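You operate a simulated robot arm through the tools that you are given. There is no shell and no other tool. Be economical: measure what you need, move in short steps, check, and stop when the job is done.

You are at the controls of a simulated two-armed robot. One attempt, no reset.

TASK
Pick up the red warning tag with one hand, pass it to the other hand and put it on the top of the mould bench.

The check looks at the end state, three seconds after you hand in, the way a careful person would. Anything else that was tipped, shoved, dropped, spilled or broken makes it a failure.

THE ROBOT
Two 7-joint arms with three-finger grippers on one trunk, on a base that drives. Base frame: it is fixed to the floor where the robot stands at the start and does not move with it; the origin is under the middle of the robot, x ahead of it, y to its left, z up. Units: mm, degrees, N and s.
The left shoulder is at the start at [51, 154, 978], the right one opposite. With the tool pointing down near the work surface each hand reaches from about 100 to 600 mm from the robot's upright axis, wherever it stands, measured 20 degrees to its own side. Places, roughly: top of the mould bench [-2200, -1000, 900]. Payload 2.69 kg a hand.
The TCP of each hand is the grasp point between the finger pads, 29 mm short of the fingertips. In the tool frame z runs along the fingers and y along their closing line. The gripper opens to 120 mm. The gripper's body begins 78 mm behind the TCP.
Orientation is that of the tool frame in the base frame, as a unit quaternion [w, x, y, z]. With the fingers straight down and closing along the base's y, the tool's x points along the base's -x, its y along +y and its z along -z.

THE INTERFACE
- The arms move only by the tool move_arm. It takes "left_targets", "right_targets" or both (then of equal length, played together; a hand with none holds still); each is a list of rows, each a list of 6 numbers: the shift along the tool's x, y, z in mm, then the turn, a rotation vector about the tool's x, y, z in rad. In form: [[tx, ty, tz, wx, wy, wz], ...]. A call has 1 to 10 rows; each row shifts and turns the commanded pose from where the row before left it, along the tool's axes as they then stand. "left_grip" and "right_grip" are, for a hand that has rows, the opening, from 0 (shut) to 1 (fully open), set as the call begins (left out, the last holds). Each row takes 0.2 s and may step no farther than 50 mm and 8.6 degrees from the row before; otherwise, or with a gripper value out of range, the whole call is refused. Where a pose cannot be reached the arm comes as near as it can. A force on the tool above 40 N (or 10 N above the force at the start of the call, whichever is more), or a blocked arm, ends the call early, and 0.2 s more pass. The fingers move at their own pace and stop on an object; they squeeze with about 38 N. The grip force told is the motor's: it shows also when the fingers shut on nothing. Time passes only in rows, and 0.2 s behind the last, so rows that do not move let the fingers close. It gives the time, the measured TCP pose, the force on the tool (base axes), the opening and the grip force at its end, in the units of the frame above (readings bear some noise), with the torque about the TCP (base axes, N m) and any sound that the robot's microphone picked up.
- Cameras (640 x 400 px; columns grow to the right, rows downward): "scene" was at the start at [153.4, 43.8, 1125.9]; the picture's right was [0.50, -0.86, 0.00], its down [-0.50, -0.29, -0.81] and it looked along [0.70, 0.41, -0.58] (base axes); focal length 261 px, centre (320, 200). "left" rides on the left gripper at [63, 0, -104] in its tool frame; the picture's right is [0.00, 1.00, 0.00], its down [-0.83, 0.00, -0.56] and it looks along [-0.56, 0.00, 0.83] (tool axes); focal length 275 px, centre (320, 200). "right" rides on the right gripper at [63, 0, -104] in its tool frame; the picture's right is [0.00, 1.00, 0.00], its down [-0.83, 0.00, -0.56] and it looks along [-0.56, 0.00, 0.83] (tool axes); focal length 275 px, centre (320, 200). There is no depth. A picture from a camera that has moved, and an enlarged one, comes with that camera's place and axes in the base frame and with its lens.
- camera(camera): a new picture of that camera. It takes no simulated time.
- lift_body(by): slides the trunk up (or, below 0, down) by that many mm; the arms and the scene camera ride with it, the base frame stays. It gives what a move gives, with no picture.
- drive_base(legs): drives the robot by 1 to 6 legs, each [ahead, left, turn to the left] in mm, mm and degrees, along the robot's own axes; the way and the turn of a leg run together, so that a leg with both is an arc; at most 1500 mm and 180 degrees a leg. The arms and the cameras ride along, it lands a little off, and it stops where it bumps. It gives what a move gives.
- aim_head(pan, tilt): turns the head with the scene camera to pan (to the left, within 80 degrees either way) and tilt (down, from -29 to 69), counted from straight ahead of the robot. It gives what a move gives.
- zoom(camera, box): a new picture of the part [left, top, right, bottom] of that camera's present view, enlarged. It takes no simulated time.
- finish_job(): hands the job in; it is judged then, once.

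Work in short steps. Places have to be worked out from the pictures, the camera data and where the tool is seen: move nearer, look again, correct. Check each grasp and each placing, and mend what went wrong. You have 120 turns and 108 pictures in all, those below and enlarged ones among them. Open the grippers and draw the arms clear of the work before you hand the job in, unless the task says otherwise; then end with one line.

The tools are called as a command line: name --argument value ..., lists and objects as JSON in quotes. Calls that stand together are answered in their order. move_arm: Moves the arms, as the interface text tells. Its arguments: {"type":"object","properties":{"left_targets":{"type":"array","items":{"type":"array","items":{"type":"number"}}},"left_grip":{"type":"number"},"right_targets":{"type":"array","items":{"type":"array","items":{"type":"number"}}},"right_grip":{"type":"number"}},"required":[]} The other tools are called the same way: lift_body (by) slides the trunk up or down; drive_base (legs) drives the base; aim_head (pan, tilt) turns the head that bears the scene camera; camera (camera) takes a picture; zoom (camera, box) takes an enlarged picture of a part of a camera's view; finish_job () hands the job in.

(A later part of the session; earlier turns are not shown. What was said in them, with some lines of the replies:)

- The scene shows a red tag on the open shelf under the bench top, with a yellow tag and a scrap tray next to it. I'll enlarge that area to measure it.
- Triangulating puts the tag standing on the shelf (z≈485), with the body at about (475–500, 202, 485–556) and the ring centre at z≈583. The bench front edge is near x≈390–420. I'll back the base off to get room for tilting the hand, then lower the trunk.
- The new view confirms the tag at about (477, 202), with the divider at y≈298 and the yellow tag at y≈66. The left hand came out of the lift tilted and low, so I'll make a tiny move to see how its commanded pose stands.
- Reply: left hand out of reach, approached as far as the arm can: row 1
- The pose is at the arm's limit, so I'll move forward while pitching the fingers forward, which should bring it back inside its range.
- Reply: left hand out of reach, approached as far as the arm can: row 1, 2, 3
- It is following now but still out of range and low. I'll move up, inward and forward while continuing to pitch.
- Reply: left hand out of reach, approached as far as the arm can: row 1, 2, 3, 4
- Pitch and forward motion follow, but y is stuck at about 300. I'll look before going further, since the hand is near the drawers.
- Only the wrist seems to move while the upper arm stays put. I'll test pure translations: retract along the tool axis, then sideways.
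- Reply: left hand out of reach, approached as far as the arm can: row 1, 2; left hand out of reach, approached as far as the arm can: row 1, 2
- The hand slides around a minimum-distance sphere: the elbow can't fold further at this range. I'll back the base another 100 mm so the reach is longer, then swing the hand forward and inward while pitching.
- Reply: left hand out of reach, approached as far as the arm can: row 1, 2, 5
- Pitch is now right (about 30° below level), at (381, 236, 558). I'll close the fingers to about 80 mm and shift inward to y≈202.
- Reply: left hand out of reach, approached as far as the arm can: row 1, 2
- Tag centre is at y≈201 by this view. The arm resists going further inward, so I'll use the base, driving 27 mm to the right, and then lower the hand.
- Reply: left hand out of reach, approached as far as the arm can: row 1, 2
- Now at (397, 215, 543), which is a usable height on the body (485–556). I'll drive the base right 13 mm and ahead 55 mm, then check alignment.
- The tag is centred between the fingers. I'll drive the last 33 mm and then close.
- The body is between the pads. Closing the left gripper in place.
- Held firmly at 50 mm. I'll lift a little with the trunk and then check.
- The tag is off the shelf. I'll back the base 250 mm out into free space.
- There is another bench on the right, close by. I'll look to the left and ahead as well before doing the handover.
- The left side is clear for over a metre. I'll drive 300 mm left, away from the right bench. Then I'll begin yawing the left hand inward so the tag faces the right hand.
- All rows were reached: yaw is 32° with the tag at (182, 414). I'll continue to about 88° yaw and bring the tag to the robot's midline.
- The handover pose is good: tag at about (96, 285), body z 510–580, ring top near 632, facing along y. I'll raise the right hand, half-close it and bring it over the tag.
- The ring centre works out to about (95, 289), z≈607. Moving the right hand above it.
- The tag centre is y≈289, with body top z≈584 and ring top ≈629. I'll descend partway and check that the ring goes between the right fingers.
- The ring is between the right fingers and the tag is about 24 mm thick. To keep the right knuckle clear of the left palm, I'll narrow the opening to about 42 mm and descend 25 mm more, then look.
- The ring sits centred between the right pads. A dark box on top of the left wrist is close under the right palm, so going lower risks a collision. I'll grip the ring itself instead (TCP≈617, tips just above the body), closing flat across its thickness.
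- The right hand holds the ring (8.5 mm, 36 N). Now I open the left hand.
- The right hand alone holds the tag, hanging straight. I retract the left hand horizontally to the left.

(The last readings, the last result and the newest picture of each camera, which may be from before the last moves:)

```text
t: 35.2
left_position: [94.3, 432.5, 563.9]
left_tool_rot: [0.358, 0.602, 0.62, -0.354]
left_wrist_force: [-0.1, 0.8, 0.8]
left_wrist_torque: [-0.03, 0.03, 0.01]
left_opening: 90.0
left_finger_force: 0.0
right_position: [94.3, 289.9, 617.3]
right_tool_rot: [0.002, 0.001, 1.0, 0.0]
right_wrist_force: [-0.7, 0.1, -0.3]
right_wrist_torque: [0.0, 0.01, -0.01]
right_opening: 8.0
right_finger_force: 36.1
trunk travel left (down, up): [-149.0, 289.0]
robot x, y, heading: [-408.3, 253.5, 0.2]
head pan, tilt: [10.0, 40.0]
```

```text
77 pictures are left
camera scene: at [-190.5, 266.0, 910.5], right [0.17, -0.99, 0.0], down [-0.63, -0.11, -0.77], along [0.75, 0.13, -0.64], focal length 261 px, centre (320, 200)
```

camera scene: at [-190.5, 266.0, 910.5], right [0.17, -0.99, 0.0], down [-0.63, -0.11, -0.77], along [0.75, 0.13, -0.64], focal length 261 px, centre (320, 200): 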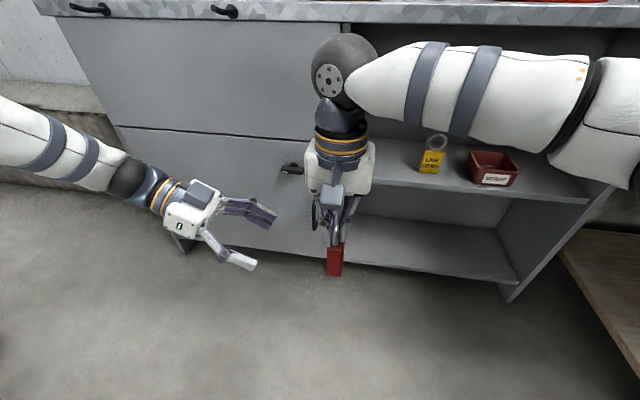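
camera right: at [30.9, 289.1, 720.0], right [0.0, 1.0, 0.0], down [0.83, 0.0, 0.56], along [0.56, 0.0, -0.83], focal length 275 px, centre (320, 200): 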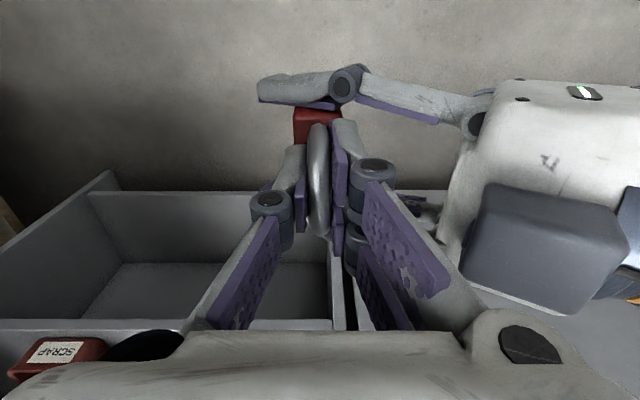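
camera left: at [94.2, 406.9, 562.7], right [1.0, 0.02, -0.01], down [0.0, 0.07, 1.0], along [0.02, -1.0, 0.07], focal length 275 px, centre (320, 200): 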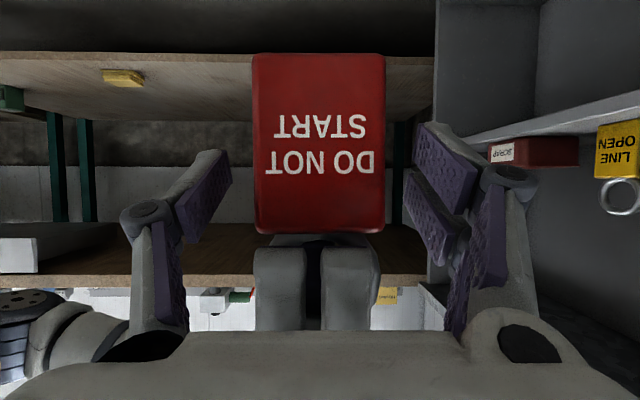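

The right hand holds the tag clear and the left is out of the way. I'll tuck the right hand back, raise the trunk fully and turn left to look for the mould bench.

move_arm --right_targets '[[37, -30, 0, 0, 0, 0], [37, -30, 0, 0, 0, 0], [37, -30, 0, 0, 0, 0], [30, -30, 0, 0, 0, 0]]'

lift_body --by 285

drive_base --legs '[[0, 0, 120]]'

aim_head --pan 40 --tilt 15

camera --camera "scene"

```text
t: 36.2
left_position: [93.3, 433.5, 564.0]
left_tool_rot: [0.358, 0.602, 0.619, -0.355]
left_wrist_force: [-0.8, 0.0, -0.3]
left_wrist_torque: [0.0, -0.02, 0.0]
left_opening: 90.2
left_finger_force: 0.0
right_position: [-47.0, 170.7, 615.8]
right_tool_rot: [0.002, 0.002, 1.0, 0.001]
right_wrist_force: [0.4, 0.3, -0.9]
right_wrist_torque: [-0.02, -0.01, 0.0]
right_opening: 8.0
right_finger_force: 36.3
trunk travel left (down, up): [-149.0, 289.0]
robot x, y, heading: [-408.2, 251.6, -0.0]
head pan, tilt: [10.0, 40.0]
```

```text
t: 39.1
left_position: [94.8, 434.1, 849.1]
left_tool_rot: [0.357, 0.601, 0.62, -0.355]
left_wrist_force: [0.8, -0.7, -0.5]
left_wrist_torque: [-0.04, -0.01, 0.0]
left_opening: 90.1
left_finger_force: 0.1
right_position: [-47.0, 169.4, 899.5]
right_tool_rot: [0.001, 0.002, 1.0, -0.001]
right_wrist_force: [-0.6, -0.4, -0.7]
right_wrist_torque: [0.04, 0.04, 0.01]
right_opening: 8.1
right_finger_force: 36.7
trunk travel left (down, up): [-434.0, 4.0]
robot x, y, heading: [-411.9, 253.5, -0.3]
head pan, tilt: [10.0, 40.0]
```

```text
t: 44.6
left_position: [-834.5, 581.5, 850.4]
left_tool_rot: [0.484, -0.251, 0.826, 0.141]
left_wrist_force: [0.0, -0.5, -0.7]
left_wrist_torque: [0.0, 0.0, 0.01]
left_opening: 90.2
left_finger_force: 0.0
right_position: [-535.7, 603.2, 900.1]
right_tool_rot: [0.0, 0.874, -0.485, -0.001]
right_wrist_force: [0.4, -0.6, -0.5]
right_wrist_torque: [0.0, 0.0, 0.0]
right_opening: 8.5
right_finger_force: 36.2
trunk travel left (down, up): [-434.0, 4.0]
robot x, y, heading: [-406.7, 250.4, 122.0]
head pan, tilt: [10.0, 40.0]
```

```text
t: 45.5
left_position: [-833.5, 581.1, 850.6]
left_tool_rot: [0.483, -0.251, 0.827, 0.141]
left_wrist_force: [0.1, 0.7, 0.4]
left_wrist_torque: [0.0, 0.01, -0.01]
left_opening: 90.1
left_finger_force: 0.1
right_position: [-535.2, 603.7, 900.0]
right_tool_rot: [0.0, 0.874, -0.485, -0.002]
right_wrist_force: [-1.3, 1.0, -0.9]
right_wrist_torque: [0.01, 0.0, 0.03]
right_opening: 8.2
right_finger_force: 36.0
trunk travel left (down, up): [-434.0, 4.0]
robot x, y, heading: [-409.6, 252.4, 122.1]
head pan, tilt: [40.0, 15.0]
```

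```text
76 pictures are left
camera scene: at [-502.7, 286.6, 1257.0], right [0.31, 0.95, 0.0], down [0.25, -0.08, -0.97], along [-0.92, 0.3, -0.26], focal length 261 px, centre (320, 200)
```

scene: 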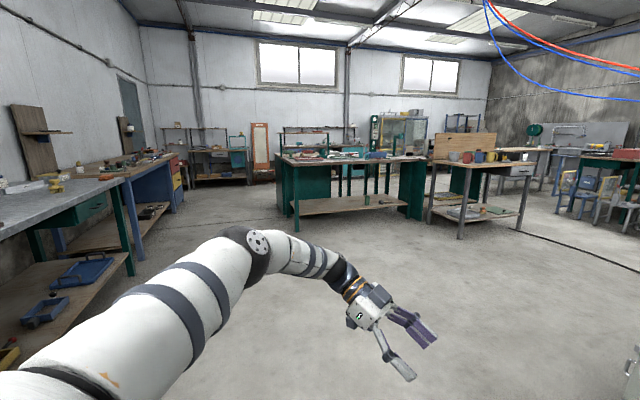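

The mould bench lies just outside the left edge of this view, so I'll pan further left.

aim_head --pan 78 --tilt 15

camera --camera "scene"

```text
t: 46.5
left_position: [-834.4, 581.0, 849.8]
left_tool_rot: [0.484, -0.252, 0.826, 0.142]
left_wrist_force: [0.1, -0.8, 0.7]
left_wrist_torque: [0.0, 0.01, 0.02]
left_opening: 89.9
left_finger_force: 0.1
right_position: [-534.8, 602.9, 900.2]
right_tool_rot: [-0.001, 0.875, -0.484, -0.002]
right_wrist_force: [0.0, 0.0, -0.7]
right_wrist_torque: [-0.01, 0.01, -0.01]
right_opening: 8.4
right_finger_force: 35.7
trunk travel left (down, up): [-434.0, 4.0]
robot x, y, heading: [-409.1, 254.4, 122.0]
head pan, tilt: [78.0, 15.0]
```

```text
75 pictures are left
camera scene: at [-501.6, 225.7, 1257.1], right [-0.34, 0.94, 0.0], down [0.24, 0.09, -0.97], along [-0.91, -0.33, -0.26], focal length 261 px, centre (320, 200)
```

scene: 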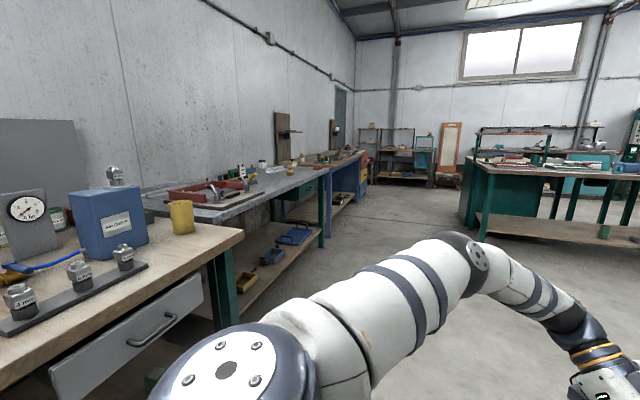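

The grey-topped bench with the red tray matches the mould bench, with its front edge at about y≈-550 and x from -1430 to -2670. I'll drive across the open floor to a point in front of it, turn to face it and look.

drive_base --legs '[[387, 666, 0], [387, 666, 0], [0, 0, 148]]'

aim_head --pan 0 --tilt 25

camera --camera "scene"

```text
t: 63.4
left_position: [-1754.0, -299.4, 850.6]
left_tool_rot: [0.01, 0.864, 0.026, -0.503]
left_wrist_force: [-0.9, 0.6, 0.1]
left_wrist_torque: [0.02, -0.03, -0.02]
left_opening: 90.2
left_finger_force: 0.0
right_position: [-2022.5, -166.2, 899.9]
right_tool_rot: [0.001, 0.697, 0.717, -0.002]
right_wrist_force: [0.7, -0.6, -1.0]
right_wrist_torque: [-0.01, -0.03, 0.02]
right_opening: 8.1
right_finger_force: 35.7
trunk travel left (down, up): [-434.0, 4.0]
robot x, y, heading: [-1952.1, 201.2, -88.2]
head pan, tilt: [78.0, 15.0]
```

```text
t: 64.9
left_position: [-1753.0, -299.0, 849.7]
left_tool_rot: [0.01, 0.863, 0.026, -0.504]
left_wrist_force: [-0.2, -0.9, 1.0]
left_wrist_torque: [0.0, 0.02, 0.0]
left_opening: 90.1
left_finger_force: 0.1
right_position: [-2022.9, -167.0, 900.3]
right_tool_rot: [0.001, 0.698, 0.716, -0.001]
right_wrist_force: [0.3, 0.0, -0.9]
right_wrist_torque: [0.02, 0.02, 0.0]
right_opening: 8.1
right_finger_force: 35.7
trunk travel left (down, up): [-434.0, 4.0]
robot x, y, heading: [-1952.0, 198.7, -88.4]
head pan, tilt: [0.0, 25.0]
```

```text
74 pictures are left
camera scene: at [-1949.1, 100.0, 1240.8], right [-1.0, -0.03, 0.0], down [-0.01, 0.42, -0.91], along [0.03, -0.91, -0.42], focal length 261 px, centre (320, 200)
```

scene: 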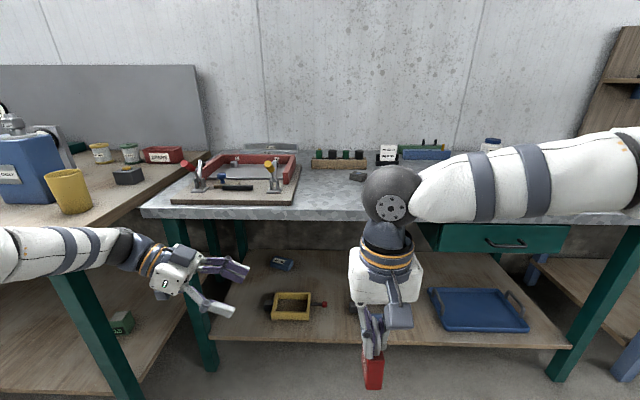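

The bench is clear near its front middle. I'll enlarge to check the free area and the elbow's surroundings.

zoom --camera "scene" --box '[250, 120, 490, 270]'

camera --camera "right"

```text
2.67 times, centred on (370, 195) of scene
camera zoom: at [-1949.1, 100.0, 1240.8], right [-1.0, -0.03, 0.0], down [-0.01, 0.42, -0.91], along [0.03, -0.91, -0.42], focal length 695 px, centre (187, 213)
```

zoom: 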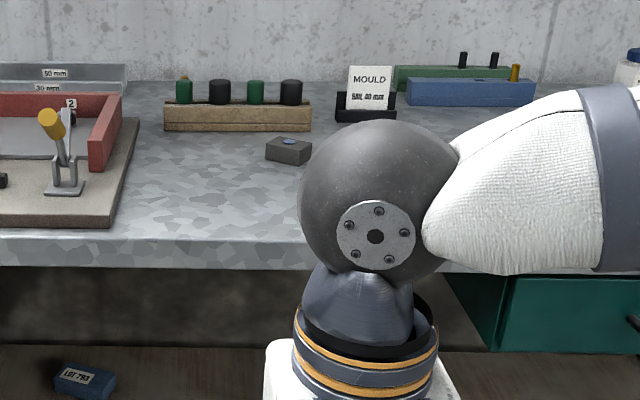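

```text
72 pictures are left
camera right: at [-2025.0, -103.7, 1004.2], right [1.0, 0.03, 0.0], down [0.03, -0.83, 0.56], along [0.02, -0.56, -0.83], focal length 275 px, centre (320, 200)
```

right: 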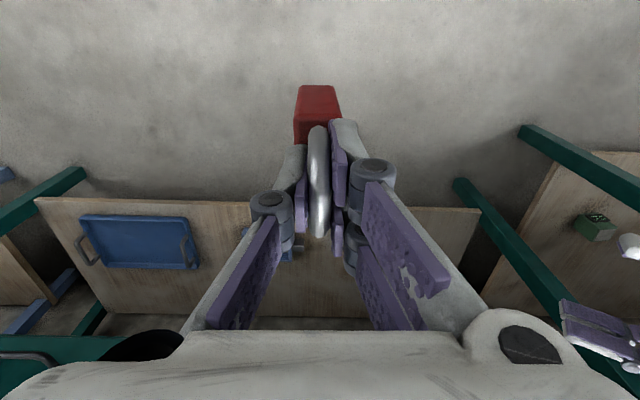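

This is the mould bench (its label says so), and its front middle around (-2010, -660) is free. I'll raise the right hand 160 mm so the tag clears the top, and pull the left hand back toward the body.

move_arm --right_targets '[[0, 0, -40, 0, 0, 0], [0, 0, -40, 0, 0, 0], [0, 0, -40, 0, 0, 0], [0, 0, -40, 0, 0, 0]]' --left_targets '[[0, -40, 0, 0, 0, 0], [0, -40, 0, 0, 0, 0], [0, -40, 0, 0, 0, 0], [0, -40, 0, 0, 0, 0]]'

camera --camera "scene"

```text
t: 65.9
left_position: [-1763.8, -135.9, 851.2]
left_tool_rot: [0.011, 0.863, 0.026, -0.504]
left_wrist_force: [-0.6, 0.0, -0.2]
left_wrist_torque: [-0.01, 0.0, 0.02]
left_opening: 89.9
left_finger_force: 0.1
right_position: [-2023.4, -165.1, 1059.7]
right_tool_rot: [0.001, 0.697, 0.717, -0.001]
right_wrist_force: [-0.1, 1.0, -0.6]
right_wrist_torque: [0.02, -0.04, 0.02]
right_opening: 8.0
right_finger_force: 35.8
trunk travel left (down, up): [-434.0, 4.0]
robot x, y, heading: [-1955.3, 197.1, -88.3]
head pan, tilt: [0.0, 25.0]
```

```text
71 pictures are left
camera scene: at [-1948.9, 101.0, 1241.0], right [-1.0, -0.03, 0.0], down [-0.01, 0.42, -0.91], along [0.03, -0.91, -0.42], focal length 261 px, centre (320, 200)
```

scene: 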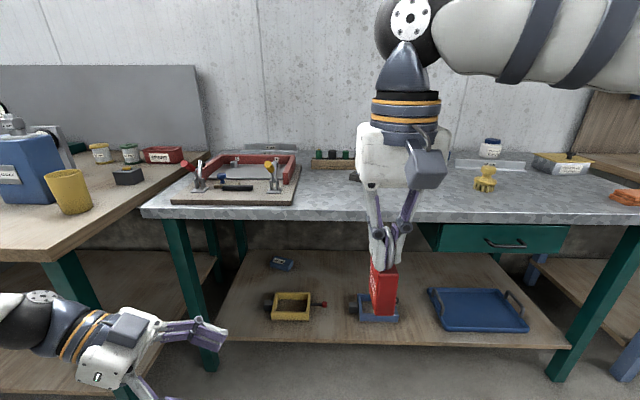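

Everything was reached. I'll pull the left hand back a little more, then drive 290 mm ahead.

move_arm --left_targets '[[0, -35, 0, 0, 0, 0], [0, -35, 0, 0, 0, 0]]'

drive_base --legs '[[290, 0, 0]]'

aim_head --pan 0 --tilt 40

camera --camera "scene"

camera --camera "right"

```text
t: 66.5
left_position: [-1768.0, -68.6, 851.2]
left_tool_rot: [0.011, 0.864, 0.026, -0.503]
left_wrist_force: [-0.9, -0.2, 0.1]
left_wrist_torque: [0.0, 0.02, -0.02]
left_opening: 89.9
left_finger_force: 0.0
right_position: [-2024.0, -167.2, 1058.8]
right_tool_rot: [0.002, 0.697, 0.717, -0.001]
right_wrist_force: [-0.7, -0.2, -1.7]
right_wrist_torque: [-0.02, -0.01, -0.03]
right_opening: 8.2
right_finger_force: 35.9
trunk travel left (down, up): [-434.0, 4.0]
robot x, y, heading: [-1951.7, 199.5, -88.4]
head pan, tilt: [0.0, 25.0]
```

```text
t: 68.5
left_position: [-1759.2, -358.6, 852.5]
left_tool_rot: [0.009, 0.863, 0.026, -0.504]
left_wrist_force: [1.0, -1.2, 0.2]
left_wrist_torque: [0.0, -0.01, 0.0]
left_opening: 89.9
left_finger_force: 0.1
right_position: [-2015.3, -455.9, 1058.6]
right_tool_rot: [0.001, 0.698, 0.716, -0.001]
right_wrist_force: [0.1, -0.5, -0.8]
right_wrist_torque: [0.03, 0.01, 0.02]
right_opening: 8.2
right_finger_force: 35.5
trunk travel left (down, up): [-434.0, 4.0]
robot x, y, heading: [-1944.8, -92.2, -88.6]
head pan, tilt: [0.0, 25.0]
```

```text
t: 69.3
left_position: [-1758.7, -358.3, 853.9]
left_tool_rot: [0.009, 0.863, 0.025, -0.504]
left_wrist_force: [0.4, 0.8, 0.0]
left_wrist_torque: [0.01, -0.01, -0.01]
left_opening: 90.2
left_finger_force: 0.0
right_position: [-2013.7, -456.0, 1058.5]
right_tool_rot: [0.001, 0.698, 0.716, -0.001]
right_wrist_force: [0.4, -0.1, -1.3]
right_wrist_torque: [-0.02, 0.02, 0.01]
right_opening: 7.9
right_finger_force: 35.5
trunk travel left (down, up): [-434.0, 4.0]
robot x, y, heading: [-1944.0, -92.6, -88.4]
head pan, tilt: [0.0, 40.0]
```

```text
70 pictures are left
camera scene: at [-1941.3, -181.7, 1217.6], right [-1.0, -0.03, 0.0], down [-0.02, 0.64, -0.77], along [0.02, -0.77, -0.64], focal length 261 px, centre (320, 200)
```

scene: 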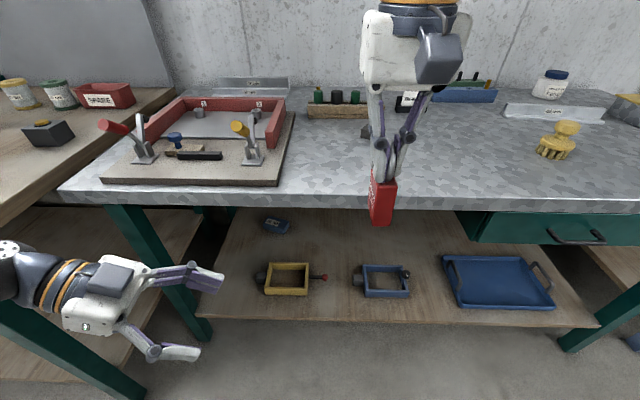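

```text
69 pictures are left
camera right: at [-2017.7, -393.4, 1162.7], right [1.0, 0.03, 0.0], down [0.03, -0.83, 0.56], along [0.02, -0.56, -0.83], focal length 275 px, centre (320, 200)
```

right: 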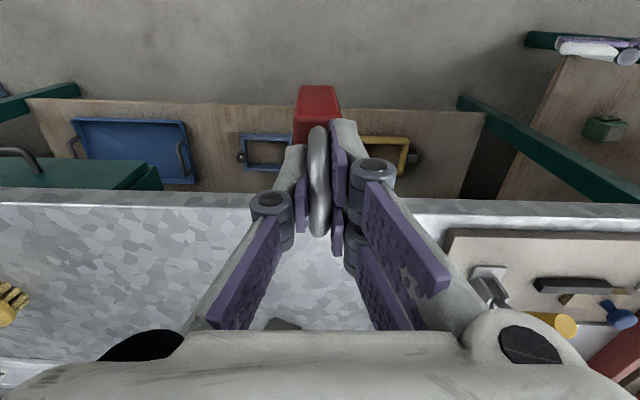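

The bench top comes out at z≈904 with its front edge at y≈-575, and the spot ahead is free. The tag bottom is at about 953, so I'll extend the right arm 220 mm forward over the bench.

move_arm --right_targets '[[-37, 0, 0, 0, 0, 0], [-37, 0, 0, 0, 0, 0], [-37, 0, 0, 0, 0, 0], [-37, 0, 0, 0, 0, 0], [-37, 0, 0, 0, 0, 0], [-35, 0, 0, 0, 0, 0]]'

camera --camera "scene"

camera --camera "right"

```text
t: 70.7
left_position: [-1758.7, -357.2, 851.8]
left_tool_rot: [0.009, 0.863, 0.025, -0.504]
left_wrist_force: [1.1, -1.4, -0.8]
left_wrist_torque: [0.0, 0.02, -0.02]
left_opening: 90.4
left_finger_force: 0.0
right_position: [-2015.0, -604.3, 1055.9]
right_tool_rot: [0.0, 0.697, 0.717, -0.001]
right_wrist_force: [-0.6, 0.3, -1.0]
right_wrist_torque: [0.0, 0.01, 0.03]
right_opening: 8.3
right_finger_force: 36.1
right hand out of reach, approached as far as the arm can: row 5, 6
trunk travel left (down, up): [-434.0, 4.0]
robot x, y, heading: [-1947.0, -93.7, -88.5]
head pan, tilt: [0.0, 40.0]
```

```text
68 pictures are left
camera scene: at [-1941.0, -181.8, 1217.5], right [-1.0, -0.03, 0.0], down [-0.02, 0.64, -0.77], along [0.02, -0.77, -0.64], focal length 261 px, centre (320, 200)
```

scene: 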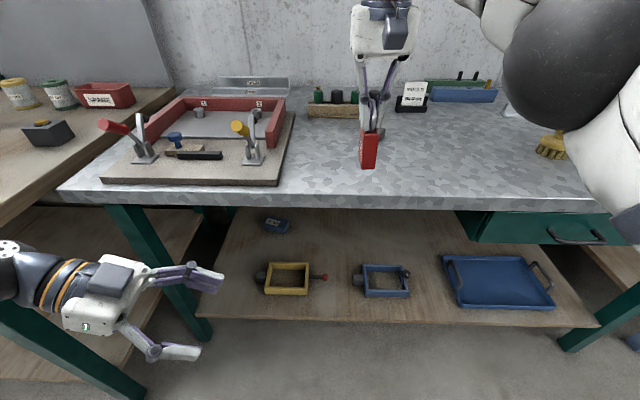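

```text
67 pictures are left
camera right: at [-2016.8, -540.8, 1158.3], right [1.0, 0.03, 0.0], down [0.03, -0.83, 0.56], along [0.02, -0.56, -0.83], focal length 275 px, centre (320, 200)
```

right: 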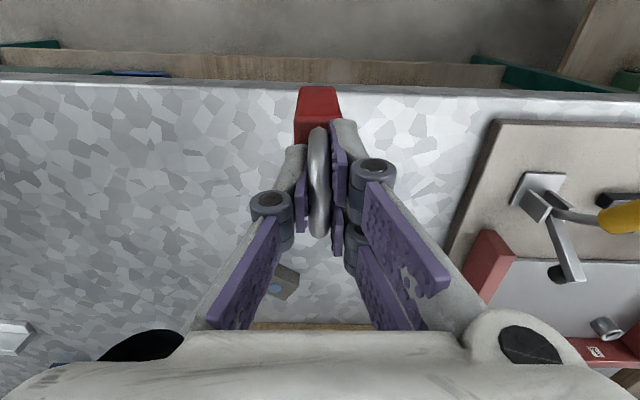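

The arm is at its reach at y≈-604 and the edge is at ≈-575. I'll drive another 80 mm ahead so the tag is well onto the top.

drive_base --legs '[[80, 0, 0]]'

camera --camera "right"

camera --camera "scene"

```text
t: 71.8
left_position: [-1755.6, -439.2, 852.0]
left_tool_rot: [0.01, 0.863, 0.027, -0.505]
left_wrist_force: [-0.2, 0.7, 0.8]
left_wrist_torque: [0.02, -0.01, 0.0]
left_opening: 89.8
left_finger_force: 0.0
right_position: [-2011.3, -684.4, 1054.1]
right_tool_rot: [0.001, 0.696, 0.718, 0.0]
right_wrist_force: [0.8, -0.5, -1.4]
right_wrist_torque: [0.02, 0.01, 0.0]
right_opening: 8.0
right_finger_force: 36.0
trunk travel left (down, up): [-434.0, 4.0]
robot x, y, heading: [-1940.8, -166.3, -88.3]
head pan, tilt: [0.0, 40.0]
```

```text
66 pictures are left
camera right: at [-2013.8, -621.6, 1158.2], right [1.0, 0.03, 0.0], down [0.03, -0.83, 0.56], along [0.02, -0.56, -0.83], focal length 275 px, centre (320, 200)
```

right: 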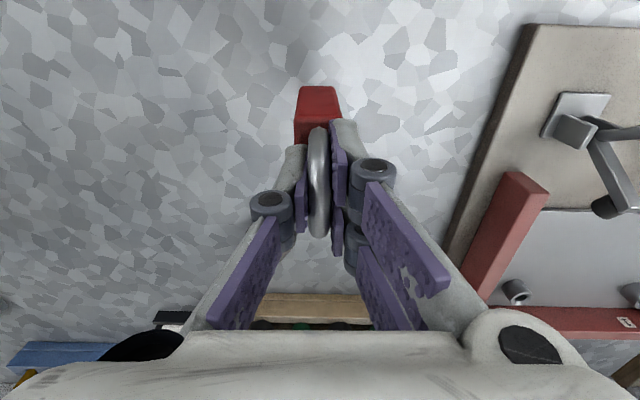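

```text
65 pictures are left
camera scene: at [-1938.7, -262.5, 1217.4], right [-1.0, -0.03, 0.0], down [-0.02, 0.64, -0.77], along [0.02, -0.77, -0.64], focal length 261 px, centre (320, 200)
```

scene: 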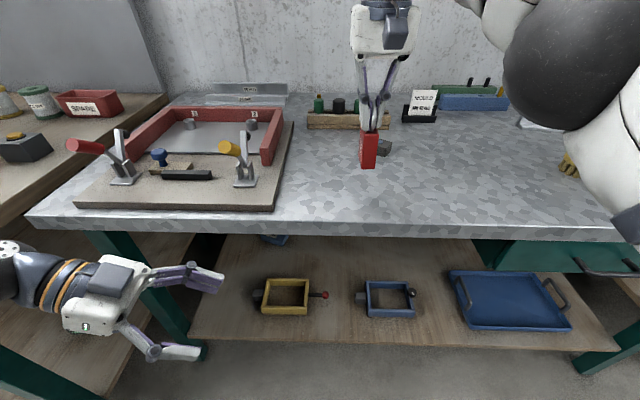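

The tag is over clear bench, with about 85 mm from the tag to the front edge and nothing adjacent. I'll lower 30 mm with the trunk, leaving roughly 10 mm, and look.

lift_body --by -30

zoom --camera "scene" --box '[300, 80, 460, 180]'

```text
t: 72.5
left_position: [-1755.9, -437.6, 823.0]
left_tool_rot: [0.011, 0.864, 0.027, -0.504]
left_wrist_force: [0.6, 0.1, 0.2]
left_wrist_torque: [-0.02, -0.03, 0.01]
left_opening: 89.9
left_finger_force: 0.1
right_position: [-2010.9, -683.1, 1024.9]
right_tool_rot: [0.002, 0.697, 0.717, -0.002]
right_wrist_force: [0.9, -0.5, 0.6]
right_wrist_torque: [0.0, 0.01, 0.04]
right_opening: 8.2
right_finger_force: 35.8
trunk travel left (down, up): [-404.0, 34.0]
robot x, y, heading: [-1939.4, -168.1, -88.2]
head pan, tilt: [0.0, 40.0]
```

```text
4.00 times, centred on (380, 130) of scene
camera zoom: at [-1937.8, -296.0, 1185.1], right [-1.0, -0.03, 0.0], down [-0.02, 0.64, -0.77], along [0.02, -0.77, -0.64], focal length 1043 px, centre (80, 480)
```

zoom: 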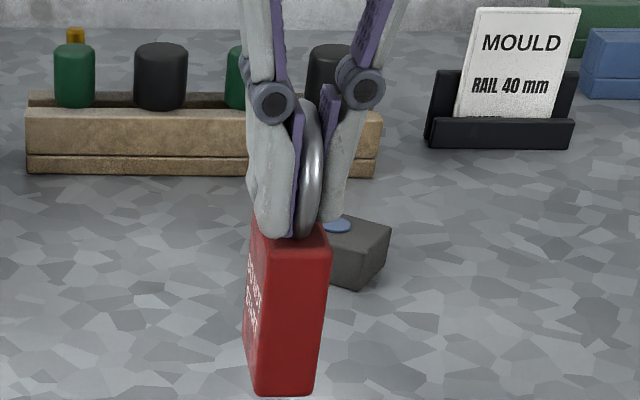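

A gap still remains under the tag. I'll lower in 4 mm steps, watching the force.

move_arm --right_targets '[[0, 0, 4, 0, 0, 0], [0, 0, 4, 0, 0, 0]]'

move_arm --right_targets '[[0, 0, 3, 0, 0, 0]]'

zoom --camera "scene" --box '[300, 80, 460, 180]'

```text
t: 73.1
left_position: [-1755.0, -437.7, 823.0]
left_tool_rot: [0.01, 0.863, 0.026, -0.504]
left_wrist_force: [-0.8, 0.1, -0.3]
left_wrist_torque: [0.0, -0.04, 0.02]
left_opening: 90.2
left_finger_force: 0.1
right_position: [-2010.9, -683.9, 1016.8]
right_tool_rot: [0.001, 0.697, 0.717, -0.002]
right_wrist_force: [-0.2, -0.7, -1.2]
right_wrist_torque: [0.01, 0.04, -0.01]
right_opening: 8.4
right_finger_force: 36.5
trunk travel left (down, up): [-404.0, 34.0]
robot x, y, heading: [-1937.4, -169.5, -88.3]
head pan, tilt: [0.0, 40.0]
```

```text
t: 73.5
left_position: [-1755.6, -436.9, 821.9]
left_tool_rot: [0.011, 0.863, 0.027, -0.504]
left_wrist_force: [0.2, 0.7, -1.4]
left_wrist_torque: [-0.01, -0.01, 0.01]
left_opening: 90.1
left_finger_force: 0.1
right_position: [-2011.3, -684.5, 1014.7]
right_tool_rot: [0.001, 0.697, 0.717, -0.001]
right_wrist_force: [0.1, -0.2, -1.3]
right_wrist_torque: [0.0, -0.02, -0.02]
right_opening: 8.0
right_finger_force: 35.9
trunk travel left (down, up): [-404.0, 34.0]
robot x, y, heading: [-1942.6, -168.9, -88.5]
head pan, tilt: [0.0, 40.0]
```

```text
4.00 times, centred on (380, 130) of scene
camera zoom: at [-1937.7, -296.3, 1185.1], right [-1.0, -0.03, 0.0], down [-0.02, 0.64, -0.77], along [0.02, -0.77, -0.64], focal length 1043 px, centre (80, 480)
```

zoom: 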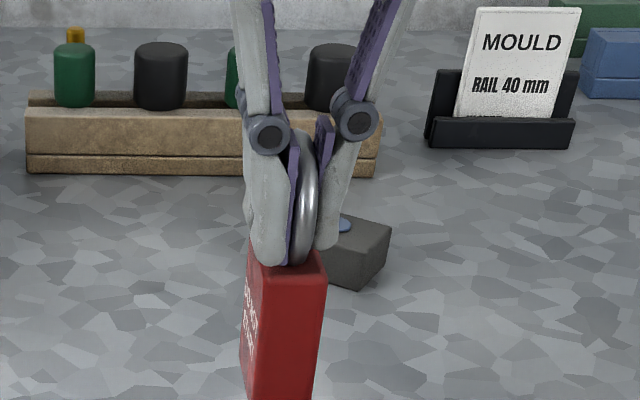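

No contact yet. Continuing down in small steps.

move_arm --right_targets '[[0, 0, 3, 0, 0, 0]]'

move_arm --right_targets '[[0, 0, 3, 0, 0, 0]]'

camera --camera "scene"

```text
t: 73.9
left_position: [-1755.6, -438.2, 822.5]
left_tool_rot: [0.01, 0.863, 0.026, -0.504]
left_wrist_force: [0.3, 0.5, 0.1]
left_wrist_torque: [0.0, -0.02, 0.04]
left_opening: 90.0
left_finger_force: 0.0
right_position: [-2010.9, -683.5, 1012.5]
right_tool_rot: [0.002, 0.696, 0.718, -0.001]
right_wrist_force: [0.2, 0.4, -0.8]
right_wrist_torque: [0.01, 0.02, -0.02]
right_opening: 7.8
right_finger_force: 35.9
trunk travel left (down, up): [-404.0, 34.0]
robot x, y, heading: [-1942.8, -171.7, -88.3]
head pan, tilt: [0.0, 40.0]
```

```text
t: 74.3
left_position: [-1756.1, -438.8, 822.5]
left_tool_rot: [0.009, 0.863, 0.025, -0.504]
left_wrist_force: [-0.1, 0.6, -0.2]
left_wrist_torque: [-0.01, -0.04, 0.02]
left_opening: 90.0
left_finger_force: 0.1
right_position: [-2011.4, -683.2, 1008.1]
right_tool_rot: [0.001, 0.696, 0.718, -0.002]
right_wrist_force: [-0.2, -0.4, -0.8]
right_wrist_torque: [0.0, 0.02, -0.01]
right_opening: 8.0
right_finger_force: 35.7
trunk travel left (down, up): [-404.0, 34.0]
robot x, y, heading: [-1940.7, -167.9, -88.3]
head pan, tilt: [0.0, 40.0]
```

```text
62 pictures are left
camera scene: at [-1937.7, -296.3, 1185.1], right [-1.0, -0.03, 0.0], down [-0.02, 0.64, -0.77], along [0.02, -0.77, -0.64], focal length 261 px, centre (320, 200)
```

scene: 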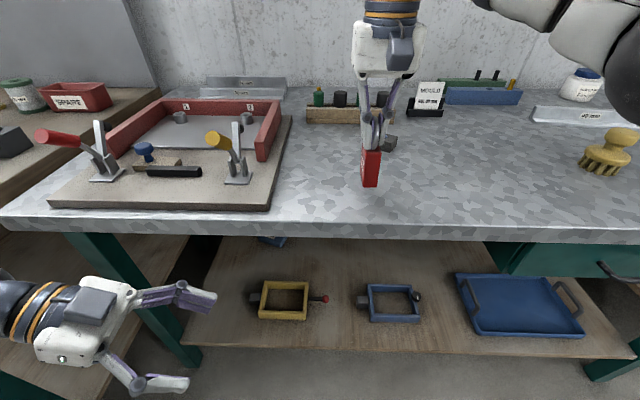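

Still about 5–10 mm above by my estimate. Continuing.

move_arm --right_targets '[[0, 0, 3, 0, 0, 0]]'

move_arm --right_targets '[[0, 0, 3, 0, 0, 0]]'

zoom --camera "scene" --box '[310, 120, 430, 195]'

```text
t: 74.7
left_position: [-1755.2, -438.5, 822.9]
left_tool_rot: [0.01, 0.864, 0.026, -0.503]
left_wrist_force: [-0.4, -0.4, -0.4]
left_wrist_torque: [0.0, -0.01, -0.01]
left_opening: 90.1
left_finger_force: 0.0
right_position: [-2011.2, -683.5, 1004.7]
right_tool_rot: [0.002, 0.696, 0.718, -0.001]
right_wrist_force: [0.5, -0.5, -1.9]
right_wrist_torque: [0.01, 0.02, -0.02]
right_opening: 8.3
right_finger_force: 36.4
trunk travel left (down, up): [-404.0, 34.0]
robot x, y, heading: [-1939.9, -167.9, -88.6]
head pan, tilt: [0.0, 40.0]
```

```text
t: 75.1
left_position: [-1756.6, -437.2, 822.1]
left_tool_rot: [0.01, 0.864, 0.027, -0.503]
left_wrist_force: [0.8, -0.9, -0.7]
left_wrist_torque: [-0.02, 0.0, -0.01]
left_opening: 89.8
left_finger_force: 0.0
right_position: [-2011.4, -684.0, 1003.3]
right_tool_rot: [0.002, 0.697, 0.717, -0.001]
right_wrist_force: [-0.3, -0.8, -1.2]
right_wrist_torque: [0.04, 0.02, 0.0]
right_opening: 8.3
right_finger_force: 35.3
trunk travel left (down, up): [-404.0, 34.0]
robot x, y, heading: [-1940.3, -167.9, -88.4]
head pan, tilt: [0.0, 40.0]
```

```text
5.33 times, centred on (370, 158) of scene
camera zoom: at [-1937.7, -296.3, 1185.1], right [-1.0, -0.03, 0.0], down [-0.02, 0.64, -0.77], along [0.02, -0.77, -0.64], focal length 1390 px, centre (53, 427)
```

zoom: 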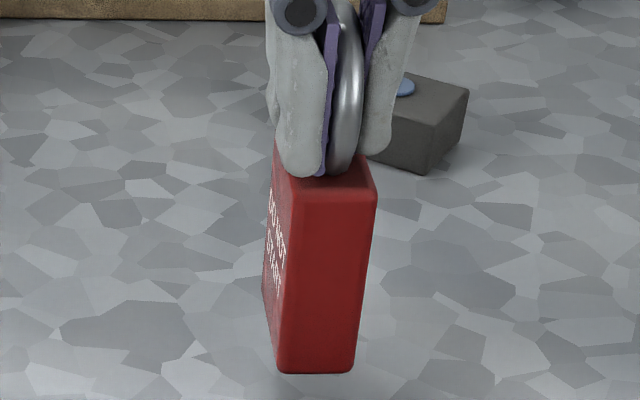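

A faint contact shadow is starting to show under the tag. Continuing.

move_arm --right_targets '[[0, 0, 2.5, 0, 0, 0]]'

move_arm --right_targets '[[0, 0, 2.5, 0, 0, 0]]'

zoom --camera "scene" --box '[310, 125, 430, 200]'

```text
t: 75.5
left_position: [-1755.6, -437.1, 822.5]
left_tool_rot: [0.01, 0.864, 0.027, -0.503]
left_wrist_force: [-0.3, 0.2, 0.6]
left_wrist_torque: [-0.02, -0.03, 0.0]
left_opening: 90.0
left_finger_force: 0.1
right_position: [-2011.0, -683.1, 999.0]
right_tool_rot: [0.001, 0.696, 0.718, -0.002]
right_wrist_force: [0.3, 0.1, -0.5]
right_wrist_torque: [0.02, -0.02, 0.04]
right_opening: 8.1
right_finger_force: 35.6
trunk travel left (down, up): [-404.0, 34.0]
robot x, y, heading: [-1944.6, -167.5, -88.0]
head pan, tilt: [0.0, 40.0]
```

```text
t: 75.9
left_position: [-1755.5, -438.4, 822.0]
left_tool_rot: [0.01, 0.863, 0.026, -0.504]
left_wrist_force: [-1.0, -0.2, 0.8]
left_wrist_torque: [0.05, -0.02, 0.0]
left_opening: 89.8
left_finger_force: 0.0
right_position: [-2010.3, -683.7, 996.6]
right_tool_rot: [0.001, 0.697, 0.717, -0.001]
right_wrist_force: [-0.3, -0.5, -1.0]
right_wrist_torque: [0.01, 0.0, -0.01]
right_opening: 8.2
right_finger_force: 35.8
trunk travel left (down, up): [-404.0, 34.0]
robot x, y, heading: [-1939.5, -166.7, -88.5]
head pan, tilt: [0.0, 40.0]
```

```text
5.33 times, centred on (370, 162) of scene
camera zoom: at [-1937.7, -296.3, 1185.1], right [-1.0, -0.03, 0.0], down [-0.02, 0.64, -0.77], along [0.02, -0.77, -0.64], focal length 1390 px, centre (53, 400)
```

zoom: 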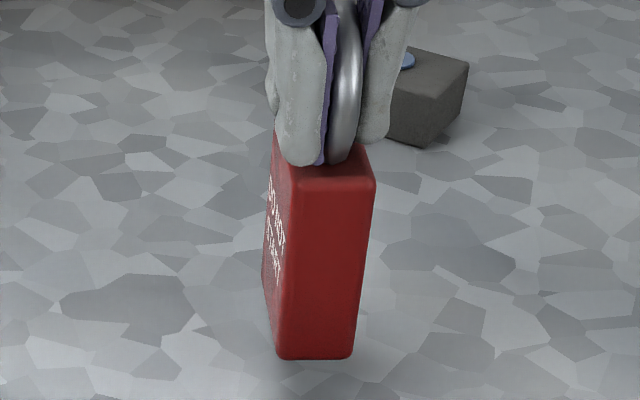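

Bottom is estimated at z≈904 with no reaction yet. A few more small steps.

move_arm --right_targets '[[0, 0, 2, 0, 0, 0]]'

move_arm --right_targets '[[0, 0, 2, 0, 0, 0]]'

move_arm --right_targets '[[0, 0, 2, 0, 0, 0]]'

zoom --camera "scene" --box '[310, 125, 430, 200]'

```text
t: 76.3
left_position: [-1755.7, -437.6, 822.0]
left_tool_rot: [0.01, 0.863, 0.026, -0.504]
left_wrist_force: [0.3, 0.7, -0.5]
left_wrist_torque: [0.01, -0.01, -0.02]
left_opening: 90.0
left_finger_force: 0.1
right_position: [-2011.0, -684.2, 994.9]
right_tool_rot: [0.001, 0.697, 0.717, -0.001]
right_wrist_force: [0.2, -0.5, -1.6]
right_wrist_torque: [0.0, 0.02, 0.01]
right_opening: 8.1
right_finger_force: 36.1
trunk travel left (down, up): [-404.0, 34.0]
robot x, y, heading: [-1942.6, -167.3, -88.2]
head pan, tilt: [0.0, 40.0]
```

```text
t: 76.7
left_position: [-1755.9, -438.4, 822.6]
left_tool_rot: [0.009, 0.863, 0.026, -0.504]
left_wrist_force: [-0.4, 0.3, 0.5]
left_wrist_torque: [0.0, 0.01, 0.02]
left_opening: 90.2
left_finger_force: 0.0
right_position: [-2011.0, -684.1, 992.9]
right_tool_rot: [0.001, 0.697, 0.717, -0.001]
right_wrist_force: [-0.1, 0.6, -1.3]
right_wrist_torque: [-0.02, 0.01, 0.02]
right_opening: 8.0
right_finger_force: 35.5
trunk travel left (down, up): [-404.0, 34.0]
robot x, y, heading: [-1942.4, -169.4, -88.4]
head pan, tilt: [0.0, 40.0]
```

```text
t: 77.1
left_position: [-1755.9, -436.3, 822.3]
left_tool_rot: [0.009, 0.863, 0.026, -0.504]
left_wrist_force: [-0.2, -0.4, -0.3]
left_wrist_torque: [-0.02, -0.02, 0.02]
left_opening: 90.0
left_finger_force: 0.0
right_position: [-2012.3, -684.0, 990.3]
right_tool_rot: [0.0, 0.697, 0.717, -0.001]
right_wrist_force: [0.4, 0.2, -0.7]
right_wrist_torque: [0.02, -0.01, 0.0]
right_opening: 8.2
right_finger_force: 36.2
trunk travel left (down, up): [-404.0, 34.0]
robot x, y, heading: [-1944.1, -172.5, -88.2]
head pan, tilt: [0.0, 40.0]
```

```text
5.33 times, centred on (370, 162) of scene
camera zoom: at [-1937.7, -296.3, 1185.1], right [-1.0, -0.03, 0.0], down [-0.02, 0.64, -0.77], along [0.02, -0.77, -0.64], focal length 1390 px, centre (53, 400)
```

zoom: 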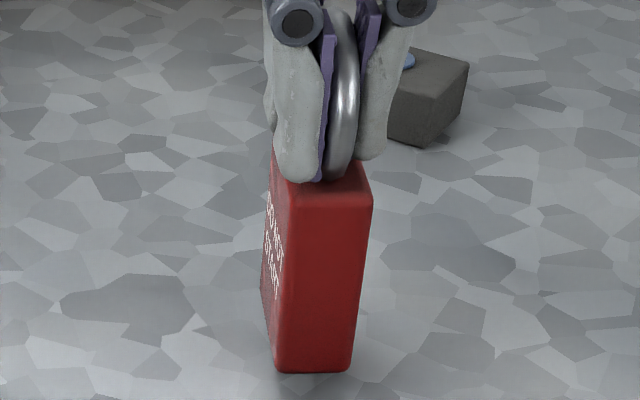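

The shadow is closing in on the tag's base. Continuing until the force shows contact.

move_arm --right_targets '[[0, 0, 2, 0, 0, 0]]'

move_arm --right_targets '[[0, 0, 2, 0, 0, 0]]'

zoom --camera "scene" --box '[310, 125, 430, 200]'

```text
t: 77.5
left_position: [-1754.8, -437.1, 822.4]
left_tool_rot: [0.01, 0.863, 0.026, -0.504]
left_wrist_force: [0.5, 0.0, -0.5]
left_wrist_torque: [0.03, 0.0, 0.03]
left_opening: 90.0
left_finger_force: 0.1
right_position: [-2011.4, -684.0, 988.5]
right_tool_rot: [0.002, 0.697, 0.717, -0.001]
right_wrist_force: [0.3, -0.5, -1.9]
right_wrist_torque: [0.0, 0.03, 0.0]
right_opening: 8.2
right_finger_force: 35.8
trunk travel left (down, up): [-404.0, 34.0]
robot x, y, heading: [-1942.5, -168.4, -88.7]
head pan, tilt: [0.0, 40.0]
```

```text
t: 77.9
left_position: [-1756.3, -437.6, 823.6]
left_tool_rot: [0.01, 0.864, 0.026, -0.503]
left_wrist_force: [0.4, 0.4, 0.2]
left_wrist_torque: [0.02, -0.01, 0.0]
left_opening: 89.8
left_finger_force: 0.0
right_position: [-2011.3, -684.2, 985.8]
right_tool_rot: [0.002, 0.696, 0.718, -0.001]
right_wrist_force: [-0.4, 0.7, 0.0]
right_wrist_torque: [-0.02, 0.0, 0.0]
right_opening: 8.0
right_finger_force: 35.9
trunk travel left (down, up): [-404.0, 34.0]
robot x, y, heading: [-1941.9, -172.2, -88.5]
head pan, tilt: [0.0, 40.0]
```

```text
5.33 times, centred on (370, 162) of scene
camera zoom: at [-1937.7, -296.3, 1185.1], right [-1.0, -0.03, 0.0], down [-0.02, 0.64, -0.77], along [0.02, -0.77, -0.64], focal length 1390 px, centre (53, 400)
```

zoom: 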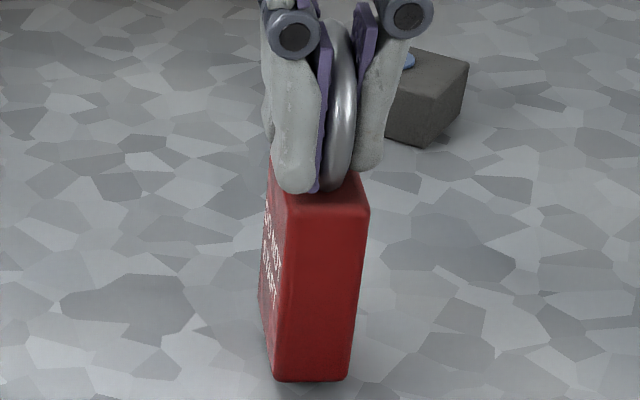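

move_arm --right_targets '[[0, 0, 1.5, 0, 0, 0]]'

move_arm --right_targets '[[0, 0, 1.5, 0, 0, 0]]'

zoom --camera "scene" --box '[310, 125, 430, 200]'

```text
t: 78.3
left_position: [-1755.4, -438.2, 823.0]
left_tool_rot: [0.009, 0.863, 0.026, -0.504]
left_wrist_force: [0.1, 0.3, 0.0]
left_wrist_torque: [0.0, 0.0, 0.0]
left_opening: 89.7
left_finger_force: 0.0
right_position: [-2010.9, -682.9, 985.1]
right_tool_rot: [0.001, 0.697, 0.717, -0.002]
right_wrist_force: [0.2, -0.4, -0.9]
right_wrist_torque: [-0.01, 0.01, 0.02]
right_opening: 7.9
right_finger_force: 35.8
trunk travel left (down, up): [-404.0, 34.0]
robot x, y, heading: [-1942.8, -169.3, -88.4]
head pan, tilt: [0.0, 40.0]
```

```text
t: 78.7
left_position: [-1756.5, -437.9, 821.6]
left_tool_rot: [0.009, 0.863, 0.026, -0.504]
left_wrist_force: [-0.2, 0.4, 0.5]
left_wrist_torque: [-0.02, -0.02, 0.03]
left_opening: 90.0
left_finger_force: 0.1
right_position: [-2011.9, -684.8, 984.0]
right_tool_rot: [0.001, 0.697, 0.717, -0.001]
right_wrist_force: [-0.4, 0.1, -0.5]
right_wrist_torque: [0.0, 0.0, 0.03]
right_opening: 8.1
right_finger_force: 36.5
trunk travel left (down, up): [-404.0, 34.0]
robot x, y, heading: [-1941.3, -169.5, -88.8]
head pan, tilt: [0.0, 40.0]
```

```text
5.33 times, centred on (370, 162) of scene
camera zoom: at [-1937.7, -296.3, 1185.1], right [-1.0, -0.03, 0.0], down [-0.02, 0.64, -0.77], along [0.02, -0.77, -0.64], focal length 1390 px, centre (53, 400)
```

zoom: 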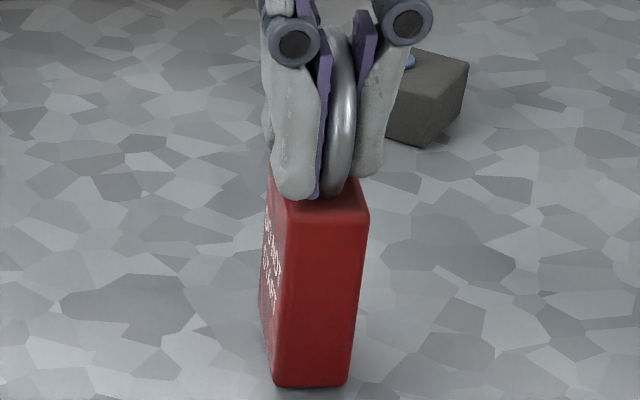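

No contact force yet; continuing in small steps, watching the force.

move_arm --right_targets '[[0, 0, 2, 0, 0, 0]]'

move_arm --right_targets '[[0, 0, 2, 0, 0, 0]]'

zoom --camera "scene" --box '[310, 135, 430, 210]'

```text
t: 79.1
left_position: [-1754.3, -437.2, 823.7]
left_tool_rot: [0.01, 0.864, 0.026, -0.503]
left_wrist_force: [0.3, -0.1, 0.1]
left_wrist_torque: [0.01, -0.03, -0.01]
left_opening: 89.8
left_finger_force: 0.0
right_position: [-2011.6, -683.7, 983.9]
right_tool_rot: [0.002, 0.697, 0.717, -0.002]
right_wrist_force: [-0.5, 0.3, 3.5]
right_wrist_torque: [-0.06, -0.02, -0.01]
right_opening: 8.6
right_finger_force: 35.9
trunk travel left (down, up): [-404.0, 34.0]
robot x, y, heading: [-1943.6, -164.4, -88.4]
head pan, tilt: [0.0, 40.0]
```

```text
t: 79.5
left_position: [-1756.5, -437.2, 823.0]
left_tool_rot: [0.012, 0.863, 0.026, -0.504]
left_wrist_force: [1.1, 0.2, -0.5]
left_wrist_torque: [-0.01, 0.03, 0.0]
left_opening: 89.7
left_finger_force: 0.1
right_position: [-2010.4, -682.8, 983.3]
right_tool_rot: [0.002, 0.698, 0.717, -0.003]
right_wrist_force: [0.0, -1.2, 16.5]
right_wrist_torque: [-0.58, -0.11, -0.01]
right_opening: 8.3
right_finger_force: 35.8
trunk travel left (down, up): [-404.0, 34.0]
robot x, y, heading: [-1942.1, -170.1, -88.3]
head pan, tilt: [0.0, 40.0]
```

```text
5.33 times, centred on (370, 172) of scene
camera zoom: at [-1937.6, -294.9, 1185.7], right [-1.0, -0.03, 0.0], down [-0.02, 0.64, -0.77], along [0.02, -0.77, -0.64], focal length 1390 px, centre (53, 347)
```

zoom: 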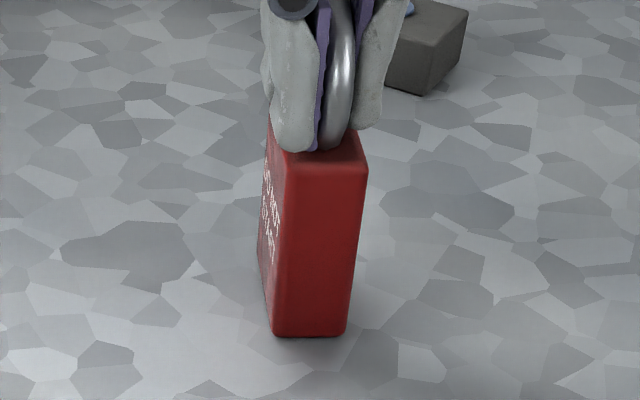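

Contact: 16.5 N upward at z≈983. I'll ease up 2 mm and then open the right fingers modestly.

move_arm --right_targets '[[0, 0, -2, 0, 0, 0]]'

move_arm --right_targets '[[0, 0, 0, 0, 0, 0], [0, 0, 0, 0, 0, 0]]' --right_grip 0.35

zoom --camera "scene" --box '[290, 90, 450, 210]'

camera --camera "right"

```text
t: 79.9
left_position: [-1755.6, -436.6, 823.4]
left_tool_rot: [0.01, 0.863, 0.026, -0.505]
left_wrist_force: [0.1, 0.2, 0.9]
left_wrist_torque: [0.01, -0.02, 0.0]
left_opening: 89.9
left_finger_force: 0.0
right_position: [-2011.9, -682.9, 983.0]
right_tool_rot: [0.003, 0.697, 0.717, -0.002]
right_wrist_force: [0.5, -2.4, 14.7]
right_wrist_torque: [-0.74, -0.21, -0.04]
right_opening: 8.0
right_finger_force: 36.0
trunk travel left (down, up): [-404.0, 34.0]
robot x, y, heading: [-1942.1, -168.3, -88.3]
head pan, tilt: [0.0, 40.0]
```

```text
t: 80.5
left_position: [-1756.6, -438.2, 822.1]
left_tool_rot: [0.01, 0.863, 0.026, -0.505]
left_wrist_force: [0.3, -1.0, -0.2]
left_wrist_torque: [-0.02, 0.01, 0.05]
left_opening: 90.3
left_finger_force: 0.0
right_position: [-2012.1, -685.3, 982.0]
right_tool_rot: [0.0, 0.696, 0.718, -0.002]
right_wrist_force: [-0.8, -0.2, -0.1]
right_wrist_torque: [-0.04, 0.0, 0.02]
right_opening: 42.1
right_finger_force: 0.1
trunk travel left (down, up): [-404.0, 34.0]
robot x, y, heading: [-1940.2, -169.3, -88.4]
head pan, tilt: [0.0, 40.0]
```

```text
3.33 times, centred on (370, 150) of scene
camera zoom: at [-1937.7, -296.4, 1185.0], right [-1.0, -0.03, 0.0], down [-0.02, 0.64, -0.77], along [0.02, -0.77, -0.64], focal length 869 px, centre (153, 367)
```

zoom: 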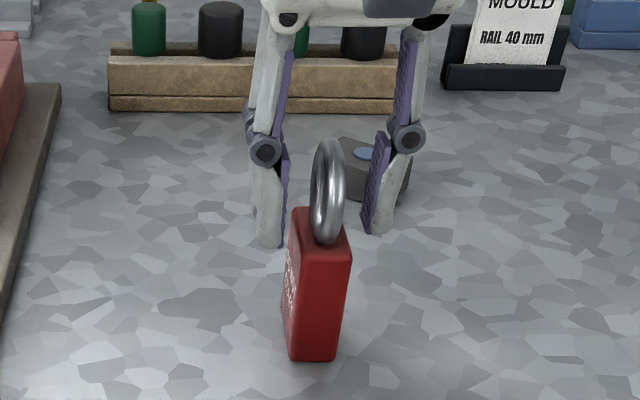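

```text
54 pictures are left
camera right: at [-2013.8, -621.7, 1085.0], right [1.0, 0.03, 0.0], down [0.03, -0.83, 0.56], along [0.02, -0.56, -0.83], focal length 275 px, centre (320, 200)
```

right: 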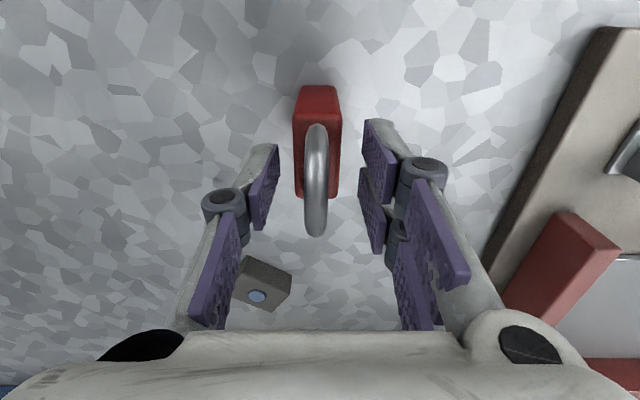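

The tag stands upright on the bench, clear of the fingers. I'll go straight up with the trunk, then up with the arm.

lift_body --by 34

move_arm --right_targets '[[0, 0, -20, 0, 0, 0], [0, 0, -20, 0, 0, 0], [0, 0, -20, 0, 0, 0], [0, 0, -20, 0, 0, 0]]'

camera --camera "scene"

```text
t: 81.3
left_position: [-1755.5, -437.8, 854.8]
left_tool_rot: [0.009, 0.864, 0.026, -0.503]
left_wrist_force: [-1.4, -0.6, -0.9]
left_wrist_torque: [0.03, 0.05, 0.0]
left_opening: 90.2
left_finger_force: 0.0
right_position: [-2011.4, -682.6, 1014.3]
right_tool_rot: [0.0, 0.697, 0.717, -0.002]
right_wrist_force: [-0.4, -1.0, -0.2]
right_wrist_torque: [0.02, -0.01, 0.0]
right_opening: 42.0
right_finger_force: 0.1
trunk travel left (down, up): [-438.0, 0.0]
robot x, y, heading: [-1939.6, -172.0, -88.3]
head pan, tilt: [0.0, 40.0]
```

```text
t: 82.3
left_position: [-1754.9, -437.7, 855.9]
left_tool_rot: [0.009, 0.863, 0.024, -0.504]
left_wrist_force: [0.5, 0.3, -0.1]
left_wrist_torque: [-0.02, 0.0, 0.02]
left_opening: 90.0
left_finger_force: 0.1
right_position: [-2012.0, -668.7, 1083.8]
right_tool_rot: [0.001, 0.696, 0.718, -0.001]
right_wrist_force: [-0.1, 0.3, 0.1]
right_wrist_torque: [0.04, 0.0, -0.01]
right_opening: 42.1
right_finger_force: 0.1
right hand out of reach, approached as far as the arm can: row 3, 4
trunk travel left (down, up): [-438.0, 0.0]
robot x, y, heading: [-1942.2, -169.8, -88.1]
head pan, tilt: [0.0, 40.0]
```

```text
53 pictures are left
camera scene: at [-1938.6, -255.5, 1221.0], right [-1.0, -0.03, 0.0], down [-0.02, 0.64, -0.77], along [0.02, -0.77, -0.64], focal length 261 px, centre (320, 200)
```

scene: 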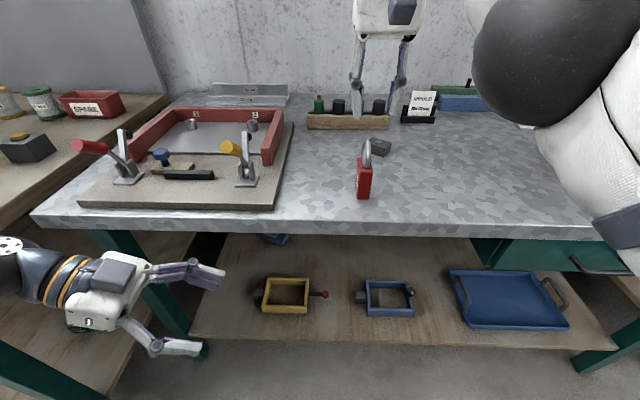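

The tag stands alone and the fingertips are above the ring. I'll back the base away and open the grippers.

drive_base --legs '[[-400, 0, 0]]'

move_arm --right_targets '[[0, 0, 0, 0, 0, 0], [0, 0, 0, 0, 0, 0]]' --right_grip 1

camera --camera "scene"

```text
t: 84.8
left_position: [-1767.2, -37.3, 856.7]
left_tool_rot: [0.012, 0.863, 0.029, -0.504]
left_wrist_force: [-0.9, 0.6, 0.3]
left_wrist_torque: [0.0, 0.0, 0.01]
left_opening: 89.8
left_finger_force: 0.0
right_position: [-2023.1, -270.6, 1083.4]
right_tool_rot: [0.002, 0.695, 0.719, -0.001]
right_wrist_force: [-0.2, 0.4, -0.4]
right_wrist_torque: [0.0, 0.02, -0.01]
right_opening: 41.9
right_finger_force: 0.1
trunk travel left (down, up): [-438.0, 0.0]
robot x, y, heading: [-1954.8, 229.2, -87.8]
head pan, tilt: [0.0, 40.0]
```

```text
t: 85.4
left_position: [-1767.9, -37.3, 855.5]
left_tool_rot: [0.011, 0.863, 0.029, -0.504]
left_wrist_force: [0.3, 0.3, -0.2]
left_wrist_torque: [0.0, 0.02, -0.02]
left_opening: 90.1
left_finger_force: 0.0
right_position: [-2023.1, -270.2, 1081.7]
right_tool_rot: [0.001, 0.694, 0.72, -0.001]
right_wrist_force: [-0.3, 0.8, 0.1]
right_wrist_torque: [0.01, 0.0, 0.0]
right_opening: 119.9
right_finger_force: 0.0
trunk travel left (down, up): [-438.0, 0.0]
robot x, y, heading: [-1954.7, 228.6, -87.9]
head pan, tilt: [0.0, 40.0]
```

```text
52 pictures are left
camera scene: at [-1951.7, 143.2, 1220.9], right [-1.0, -0.04, 0.0], down [-0.02, 0.64, -0.77], along [0.03, -0.77, -0.64], focal length 261 px, centre (320, 200)
```

scene: 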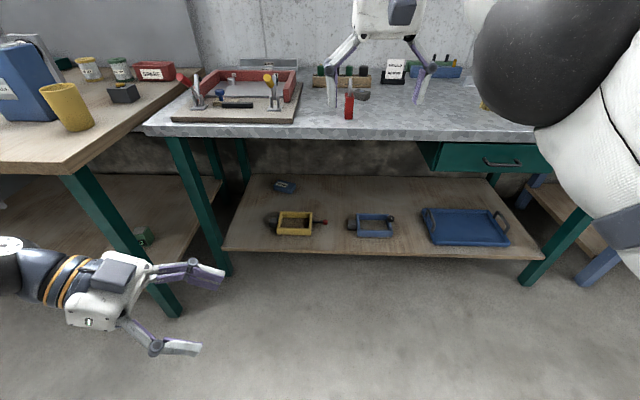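

The tag stands on the mould bench, both hands are open and clear, and nothing else has been disturbed. Handing in.

finish_job

```text
The job is handed in.
```

The left hand picked up the red warning tag and passed it to the right hand, which stood it upright on top of the mould bench; the last picture before hand-in showed it still standing there and nothing else moved.
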